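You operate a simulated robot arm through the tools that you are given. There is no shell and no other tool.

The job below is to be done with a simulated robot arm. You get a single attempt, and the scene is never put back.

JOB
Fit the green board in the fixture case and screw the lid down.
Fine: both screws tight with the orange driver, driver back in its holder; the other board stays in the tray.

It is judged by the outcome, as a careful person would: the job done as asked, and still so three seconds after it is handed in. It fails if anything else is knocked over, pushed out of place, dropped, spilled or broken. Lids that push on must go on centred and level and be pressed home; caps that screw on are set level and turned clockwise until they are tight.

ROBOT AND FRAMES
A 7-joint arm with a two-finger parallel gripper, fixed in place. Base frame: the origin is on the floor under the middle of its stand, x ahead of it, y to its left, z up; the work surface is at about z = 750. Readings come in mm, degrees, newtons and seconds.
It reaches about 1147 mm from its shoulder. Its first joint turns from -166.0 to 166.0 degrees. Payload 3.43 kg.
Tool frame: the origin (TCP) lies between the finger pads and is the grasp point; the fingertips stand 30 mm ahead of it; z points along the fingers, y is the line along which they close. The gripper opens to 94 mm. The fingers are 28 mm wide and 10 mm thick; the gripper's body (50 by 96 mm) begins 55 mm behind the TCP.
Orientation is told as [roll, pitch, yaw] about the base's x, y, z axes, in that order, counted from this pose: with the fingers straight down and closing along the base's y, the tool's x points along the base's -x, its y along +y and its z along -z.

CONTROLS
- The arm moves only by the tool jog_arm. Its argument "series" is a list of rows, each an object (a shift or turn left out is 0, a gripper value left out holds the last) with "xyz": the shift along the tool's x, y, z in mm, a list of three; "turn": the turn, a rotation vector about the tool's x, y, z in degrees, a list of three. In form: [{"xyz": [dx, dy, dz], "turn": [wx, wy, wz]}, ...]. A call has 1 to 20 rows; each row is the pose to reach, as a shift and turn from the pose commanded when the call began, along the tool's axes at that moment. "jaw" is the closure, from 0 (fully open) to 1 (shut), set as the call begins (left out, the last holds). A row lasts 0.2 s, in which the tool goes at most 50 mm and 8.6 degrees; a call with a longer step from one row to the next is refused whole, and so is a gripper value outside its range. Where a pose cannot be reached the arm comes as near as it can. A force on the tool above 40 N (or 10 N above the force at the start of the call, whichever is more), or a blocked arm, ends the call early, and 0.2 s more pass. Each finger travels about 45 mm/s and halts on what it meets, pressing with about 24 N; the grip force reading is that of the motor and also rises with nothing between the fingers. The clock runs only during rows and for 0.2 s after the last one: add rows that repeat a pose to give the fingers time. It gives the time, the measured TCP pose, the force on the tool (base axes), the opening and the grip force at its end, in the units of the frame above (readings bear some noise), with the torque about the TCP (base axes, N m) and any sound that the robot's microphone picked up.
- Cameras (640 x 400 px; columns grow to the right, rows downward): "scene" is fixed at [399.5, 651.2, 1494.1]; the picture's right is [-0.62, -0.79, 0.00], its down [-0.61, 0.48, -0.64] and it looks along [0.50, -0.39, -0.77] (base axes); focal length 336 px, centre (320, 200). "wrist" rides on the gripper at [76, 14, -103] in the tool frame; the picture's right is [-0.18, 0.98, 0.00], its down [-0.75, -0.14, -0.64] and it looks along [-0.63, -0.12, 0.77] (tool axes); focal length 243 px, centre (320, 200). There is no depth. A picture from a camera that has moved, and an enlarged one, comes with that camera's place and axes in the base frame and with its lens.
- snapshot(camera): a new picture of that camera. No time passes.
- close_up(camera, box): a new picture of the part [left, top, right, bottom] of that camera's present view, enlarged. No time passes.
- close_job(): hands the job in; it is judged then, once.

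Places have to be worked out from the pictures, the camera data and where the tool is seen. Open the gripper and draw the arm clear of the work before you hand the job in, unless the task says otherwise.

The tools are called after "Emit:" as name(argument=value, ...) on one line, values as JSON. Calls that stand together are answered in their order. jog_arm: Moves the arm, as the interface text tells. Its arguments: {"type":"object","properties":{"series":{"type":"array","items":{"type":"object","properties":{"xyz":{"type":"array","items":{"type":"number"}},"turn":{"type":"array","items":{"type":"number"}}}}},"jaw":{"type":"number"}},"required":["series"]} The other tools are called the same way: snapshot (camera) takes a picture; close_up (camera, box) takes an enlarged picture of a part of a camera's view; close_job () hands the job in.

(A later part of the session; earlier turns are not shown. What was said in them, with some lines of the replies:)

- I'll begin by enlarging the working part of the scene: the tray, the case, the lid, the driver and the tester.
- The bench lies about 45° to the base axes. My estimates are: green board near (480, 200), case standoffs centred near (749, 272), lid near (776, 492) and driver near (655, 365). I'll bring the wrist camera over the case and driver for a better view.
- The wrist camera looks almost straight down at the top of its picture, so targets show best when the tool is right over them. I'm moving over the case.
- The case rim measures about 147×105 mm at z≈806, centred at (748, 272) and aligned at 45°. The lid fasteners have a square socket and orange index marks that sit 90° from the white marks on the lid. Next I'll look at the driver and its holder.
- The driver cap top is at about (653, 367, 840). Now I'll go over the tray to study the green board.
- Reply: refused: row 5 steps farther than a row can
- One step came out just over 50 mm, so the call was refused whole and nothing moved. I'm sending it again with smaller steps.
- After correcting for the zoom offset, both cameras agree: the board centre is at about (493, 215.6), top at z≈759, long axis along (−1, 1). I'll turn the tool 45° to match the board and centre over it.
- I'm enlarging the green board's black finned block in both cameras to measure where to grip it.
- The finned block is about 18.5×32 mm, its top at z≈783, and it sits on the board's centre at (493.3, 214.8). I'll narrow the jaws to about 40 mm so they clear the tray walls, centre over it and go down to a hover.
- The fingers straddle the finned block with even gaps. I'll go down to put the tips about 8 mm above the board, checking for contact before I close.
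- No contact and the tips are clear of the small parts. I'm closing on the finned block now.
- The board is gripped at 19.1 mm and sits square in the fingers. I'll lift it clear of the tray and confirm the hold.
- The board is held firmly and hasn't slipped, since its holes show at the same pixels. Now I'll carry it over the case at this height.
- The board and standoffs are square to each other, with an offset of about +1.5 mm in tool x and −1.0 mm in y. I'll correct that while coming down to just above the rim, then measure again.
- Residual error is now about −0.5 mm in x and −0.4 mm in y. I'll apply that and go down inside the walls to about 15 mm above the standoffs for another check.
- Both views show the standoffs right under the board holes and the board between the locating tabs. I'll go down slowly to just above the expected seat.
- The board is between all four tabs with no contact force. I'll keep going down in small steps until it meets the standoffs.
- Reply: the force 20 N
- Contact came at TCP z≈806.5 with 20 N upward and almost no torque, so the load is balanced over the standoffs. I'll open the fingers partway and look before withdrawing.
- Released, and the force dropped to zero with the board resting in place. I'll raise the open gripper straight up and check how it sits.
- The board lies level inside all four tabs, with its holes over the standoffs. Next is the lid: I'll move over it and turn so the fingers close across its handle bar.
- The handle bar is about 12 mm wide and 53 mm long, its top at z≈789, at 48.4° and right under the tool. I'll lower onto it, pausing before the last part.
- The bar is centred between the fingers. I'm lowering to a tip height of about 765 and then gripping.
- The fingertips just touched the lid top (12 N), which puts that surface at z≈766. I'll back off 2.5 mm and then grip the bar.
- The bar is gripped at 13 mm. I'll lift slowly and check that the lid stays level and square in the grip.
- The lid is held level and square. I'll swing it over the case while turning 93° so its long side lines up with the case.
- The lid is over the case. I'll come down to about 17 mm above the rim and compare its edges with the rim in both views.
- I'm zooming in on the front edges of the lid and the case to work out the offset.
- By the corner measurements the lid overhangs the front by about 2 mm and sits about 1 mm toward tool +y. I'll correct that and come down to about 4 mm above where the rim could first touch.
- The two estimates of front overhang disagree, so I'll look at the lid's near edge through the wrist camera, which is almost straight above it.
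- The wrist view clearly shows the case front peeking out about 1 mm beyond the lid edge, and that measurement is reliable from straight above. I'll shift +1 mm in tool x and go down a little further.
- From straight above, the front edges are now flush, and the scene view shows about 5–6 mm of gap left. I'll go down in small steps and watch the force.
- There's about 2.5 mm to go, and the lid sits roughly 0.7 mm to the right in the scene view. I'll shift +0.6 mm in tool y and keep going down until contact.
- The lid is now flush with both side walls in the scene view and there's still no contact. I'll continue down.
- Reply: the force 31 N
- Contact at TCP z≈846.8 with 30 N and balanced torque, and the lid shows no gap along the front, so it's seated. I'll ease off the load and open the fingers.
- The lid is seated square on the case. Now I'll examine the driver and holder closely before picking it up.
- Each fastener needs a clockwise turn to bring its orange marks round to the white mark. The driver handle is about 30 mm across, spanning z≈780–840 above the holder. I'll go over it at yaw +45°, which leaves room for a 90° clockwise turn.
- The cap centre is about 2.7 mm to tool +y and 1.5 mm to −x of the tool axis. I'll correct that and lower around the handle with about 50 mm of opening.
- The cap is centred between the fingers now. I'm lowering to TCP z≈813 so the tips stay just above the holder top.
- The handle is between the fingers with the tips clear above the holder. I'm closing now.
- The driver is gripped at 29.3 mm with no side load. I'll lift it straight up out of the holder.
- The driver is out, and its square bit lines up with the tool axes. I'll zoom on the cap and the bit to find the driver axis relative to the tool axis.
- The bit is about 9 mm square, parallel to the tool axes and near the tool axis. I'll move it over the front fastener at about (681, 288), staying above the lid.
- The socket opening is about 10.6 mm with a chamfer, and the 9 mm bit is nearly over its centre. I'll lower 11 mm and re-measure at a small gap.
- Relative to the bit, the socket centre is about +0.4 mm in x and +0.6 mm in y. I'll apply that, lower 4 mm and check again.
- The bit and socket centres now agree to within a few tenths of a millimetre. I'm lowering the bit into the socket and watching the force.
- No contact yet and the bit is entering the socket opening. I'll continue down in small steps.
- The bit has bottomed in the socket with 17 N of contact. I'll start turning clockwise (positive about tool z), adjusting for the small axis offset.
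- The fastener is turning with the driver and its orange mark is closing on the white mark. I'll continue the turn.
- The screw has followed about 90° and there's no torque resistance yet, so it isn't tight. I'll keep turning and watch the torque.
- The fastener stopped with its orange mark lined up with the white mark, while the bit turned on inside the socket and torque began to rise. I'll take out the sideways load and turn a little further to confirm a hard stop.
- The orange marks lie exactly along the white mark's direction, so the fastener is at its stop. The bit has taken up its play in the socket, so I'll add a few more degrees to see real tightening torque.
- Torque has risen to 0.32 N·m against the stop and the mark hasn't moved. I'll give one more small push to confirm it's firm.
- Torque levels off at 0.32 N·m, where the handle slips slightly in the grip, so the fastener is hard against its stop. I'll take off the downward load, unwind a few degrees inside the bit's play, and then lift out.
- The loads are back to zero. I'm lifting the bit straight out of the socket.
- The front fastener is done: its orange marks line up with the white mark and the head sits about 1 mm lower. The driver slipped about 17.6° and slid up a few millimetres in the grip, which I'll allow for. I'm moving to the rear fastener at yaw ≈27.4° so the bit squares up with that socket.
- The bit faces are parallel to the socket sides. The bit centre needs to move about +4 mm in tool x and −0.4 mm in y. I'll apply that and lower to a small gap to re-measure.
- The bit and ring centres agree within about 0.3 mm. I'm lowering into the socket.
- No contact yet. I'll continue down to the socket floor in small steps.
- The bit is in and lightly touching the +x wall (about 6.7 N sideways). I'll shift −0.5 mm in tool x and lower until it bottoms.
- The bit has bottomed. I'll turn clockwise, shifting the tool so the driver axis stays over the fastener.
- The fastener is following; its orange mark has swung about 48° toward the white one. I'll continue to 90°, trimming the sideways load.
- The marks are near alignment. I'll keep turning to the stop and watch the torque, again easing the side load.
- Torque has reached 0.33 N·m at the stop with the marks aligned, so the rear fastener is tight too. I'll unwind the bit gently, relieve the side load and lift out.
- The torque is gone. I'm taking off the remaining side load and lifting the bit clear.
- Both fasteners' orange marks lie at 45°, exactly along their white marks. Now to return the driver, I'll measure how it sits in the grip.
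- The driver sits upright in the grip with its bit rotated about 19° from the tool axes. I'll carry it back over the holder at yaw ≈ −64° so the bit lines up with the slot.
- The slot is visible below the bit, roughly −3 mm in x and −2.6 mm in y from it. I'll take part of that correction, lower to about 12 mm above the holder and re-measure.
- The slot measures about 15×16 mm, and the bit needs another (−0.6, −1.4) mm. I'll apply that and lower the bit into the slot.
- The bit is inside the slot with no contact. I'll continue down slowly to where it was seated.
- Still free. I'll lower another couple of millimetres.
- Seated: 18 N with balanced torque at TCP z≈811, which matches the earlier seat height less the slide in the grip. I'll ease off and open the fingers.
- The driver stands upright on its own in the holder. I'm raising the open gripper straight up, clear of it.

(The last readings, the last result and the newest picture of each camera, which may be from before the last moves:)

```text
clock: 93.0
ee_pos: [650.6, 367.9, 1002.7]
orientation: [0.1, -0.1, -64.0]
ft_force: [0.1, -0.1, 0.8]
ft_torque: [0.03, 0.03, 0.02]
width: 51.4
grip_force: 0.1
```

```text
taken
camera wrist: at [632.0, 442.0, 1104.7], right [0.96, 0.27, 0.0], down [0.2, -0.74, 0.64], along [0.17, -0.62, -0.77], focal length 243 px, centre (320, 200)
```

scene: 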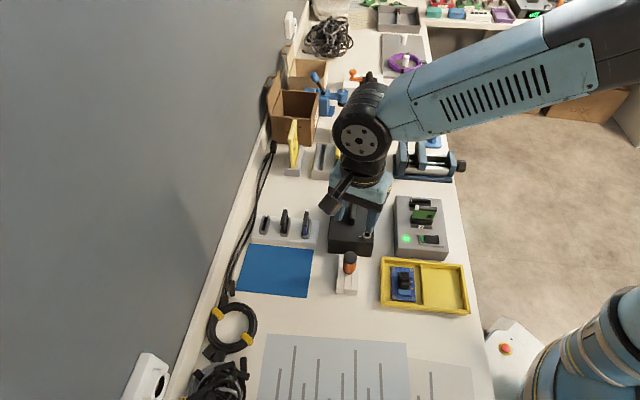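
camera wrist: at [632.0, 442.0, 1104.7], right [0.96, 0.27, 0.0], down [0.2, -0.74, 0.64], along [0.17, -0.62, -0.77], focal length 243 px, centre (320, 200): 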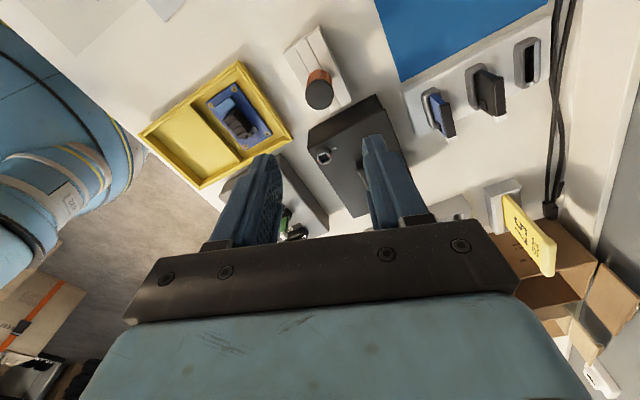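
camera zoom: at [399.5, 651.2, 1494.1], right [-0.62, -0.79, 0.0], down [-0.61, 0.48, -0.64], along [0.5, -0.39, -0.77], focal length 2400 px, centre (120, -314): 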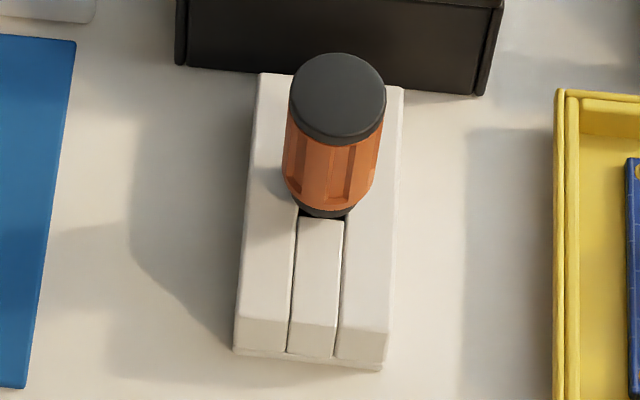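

The driver is back just as it was at the start. I'll draw the arm away and check the lid, the fasteners, the tray and everything else.

Emit:
jog_arm(series=[{"xyz": [-22, -25, -5]}, {"xyz": [-48, -54, -10]}, {"xyz": [-75, -84, -15]}, {"xyz": [-102, -115, -20]}, {"xyz": [-130, -146, -25]}, {"xyz": [-157, -176, -30]}, {"xyz": [-157, -176, -30]}], jaw=0)

Emit:
snapshot(camera="scene")

Emit:
close_up(camera="scene", box=[320, 180, 390, 260])

Emit:
close_up(camera="scene", box=[324, 226, 352, 260])

Emit:
close_up(camera="scene", box=[355, 225, 383, 257])

Emit:
close_up(camera="scene", box=[320, 180, 360, 210])

```text
clock: 94.6
ee_pos: [558.5, 151.3, 1032.1]
orientation: [0.0, 0.0, -63.9]
ft_force: [0.3, 0.1, 0.2]
ft_torque: [0.04, 0.01, -0.02]
width: 93.9
grip_force: 0.1
```

```text
taken
```

scene: 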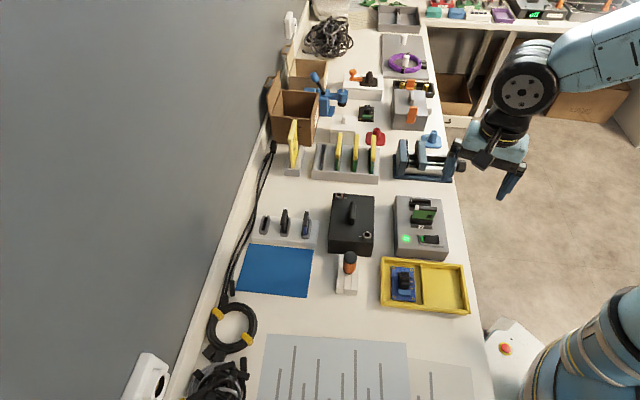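

```text
5.00 times, centred on (355, 220) of scene
camera zoom: at [399.5, 651.2, 1494.1], right [-0.62, -0.79, 0.0], down [-0.61, 0.48, -0.64], along [0.5, -0.39, -0.77], focal length 1680 px, centre (145, 100)
```

zoom: 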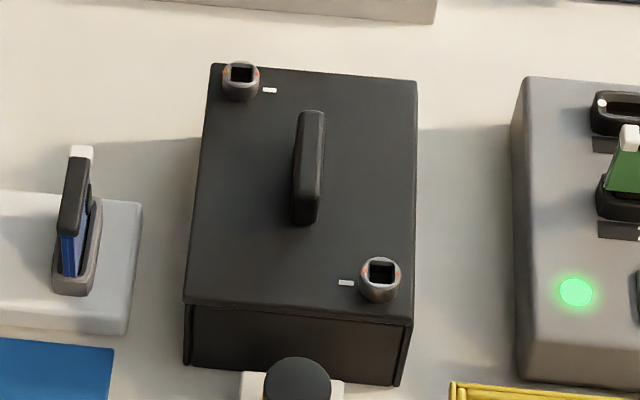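

```text
11.76 times, centred on (338, 243) of scene
camera zoom: at [399.5, 651.2, 1494.1], right [-0.62, -0.79, 0.0], down [-0.61, 0.48, -0.64], along [0.5, -0.39, -0.77], focal length 3953 px, centre (108, -306)
```

zoom: 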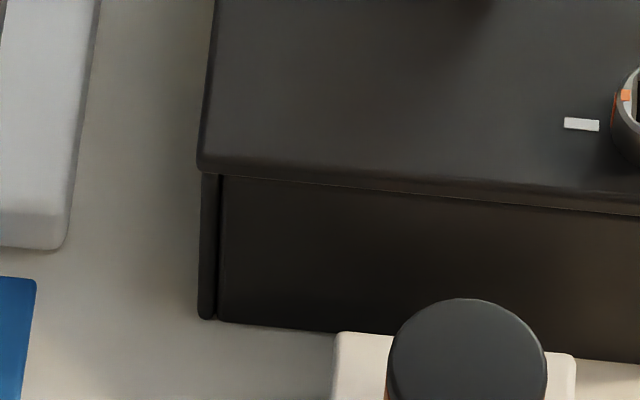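

```text
12.50 times, centred on (369, 241) of scene
camera zoom: at [399.5, 651.2, 1494.1], right [-0.62, -0.79, 0.0], down [-0.61, 0.48, -0.64], along [0.5, -0.39, -0.77], focal length 4200 px, centre (-292, -312)
```

zoom: 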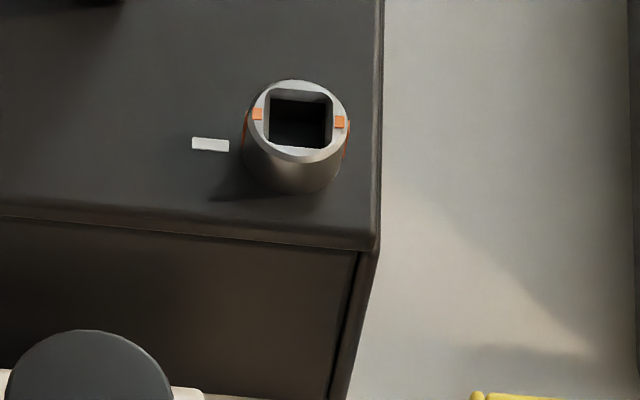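

```text
13.33 times, centred on (340, 195) of scene
camera zoom: at [399.5, 651.2, 1494.1], right [-0.62, -0.79, 0.0], down [-0.61, 0.48, -0.64], along [0.5, -0.39, -0.77], focal length 4480 px, centre (53, 267)
```

zoom: 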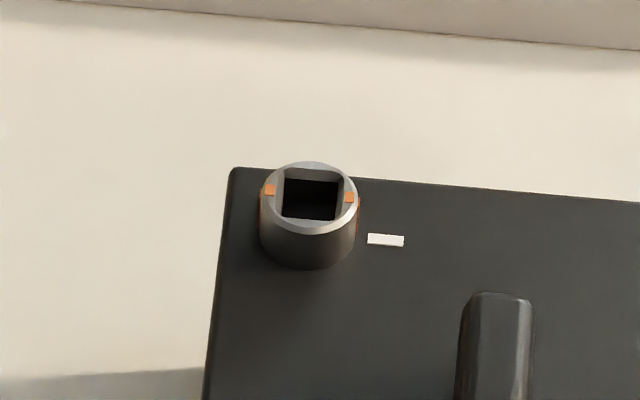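

Everything checks out in the final views:
- **Board and case:** the green board is in the case and the lid sits level and flush on top.
- **Fasteners:** both are at their stops with the marks aligned.
- **Driver:** it stands in its holder.
- **Other board:** the blue board is untouched in the tray.
- **Arm:** the gripper is open and well clear.

I'm handing the job in.

Emit:
close_job()

```text
The job is handed in.
```

I fitted the green board in the fixture case, screwed the lid down, and handed the job in; no verdict has come back yet.

- **Board:** it lies level on the four standoffs, between the locating tabs.
- **Lid:** it is seated level on the rim with no visible gap. It overhangs the left wall by about 1 mm in the scene view.
- **Screws:** each made about a quarter turn clockwise to a firm stop at about 0.3 N·m, with its orange marks lined up with the white mark on the lid. That torque is the limit of my grip, because the driver handle slipped in the fingers beyond it. I took the hard stop and the aligned marks as tight.
- **Driver:** it is back in its holder, upright and where it stood at the start.
- **Everything else:** the blue board is still in the tray, and nothing else looked moved in the final view. The gripper is open and clear of the work.
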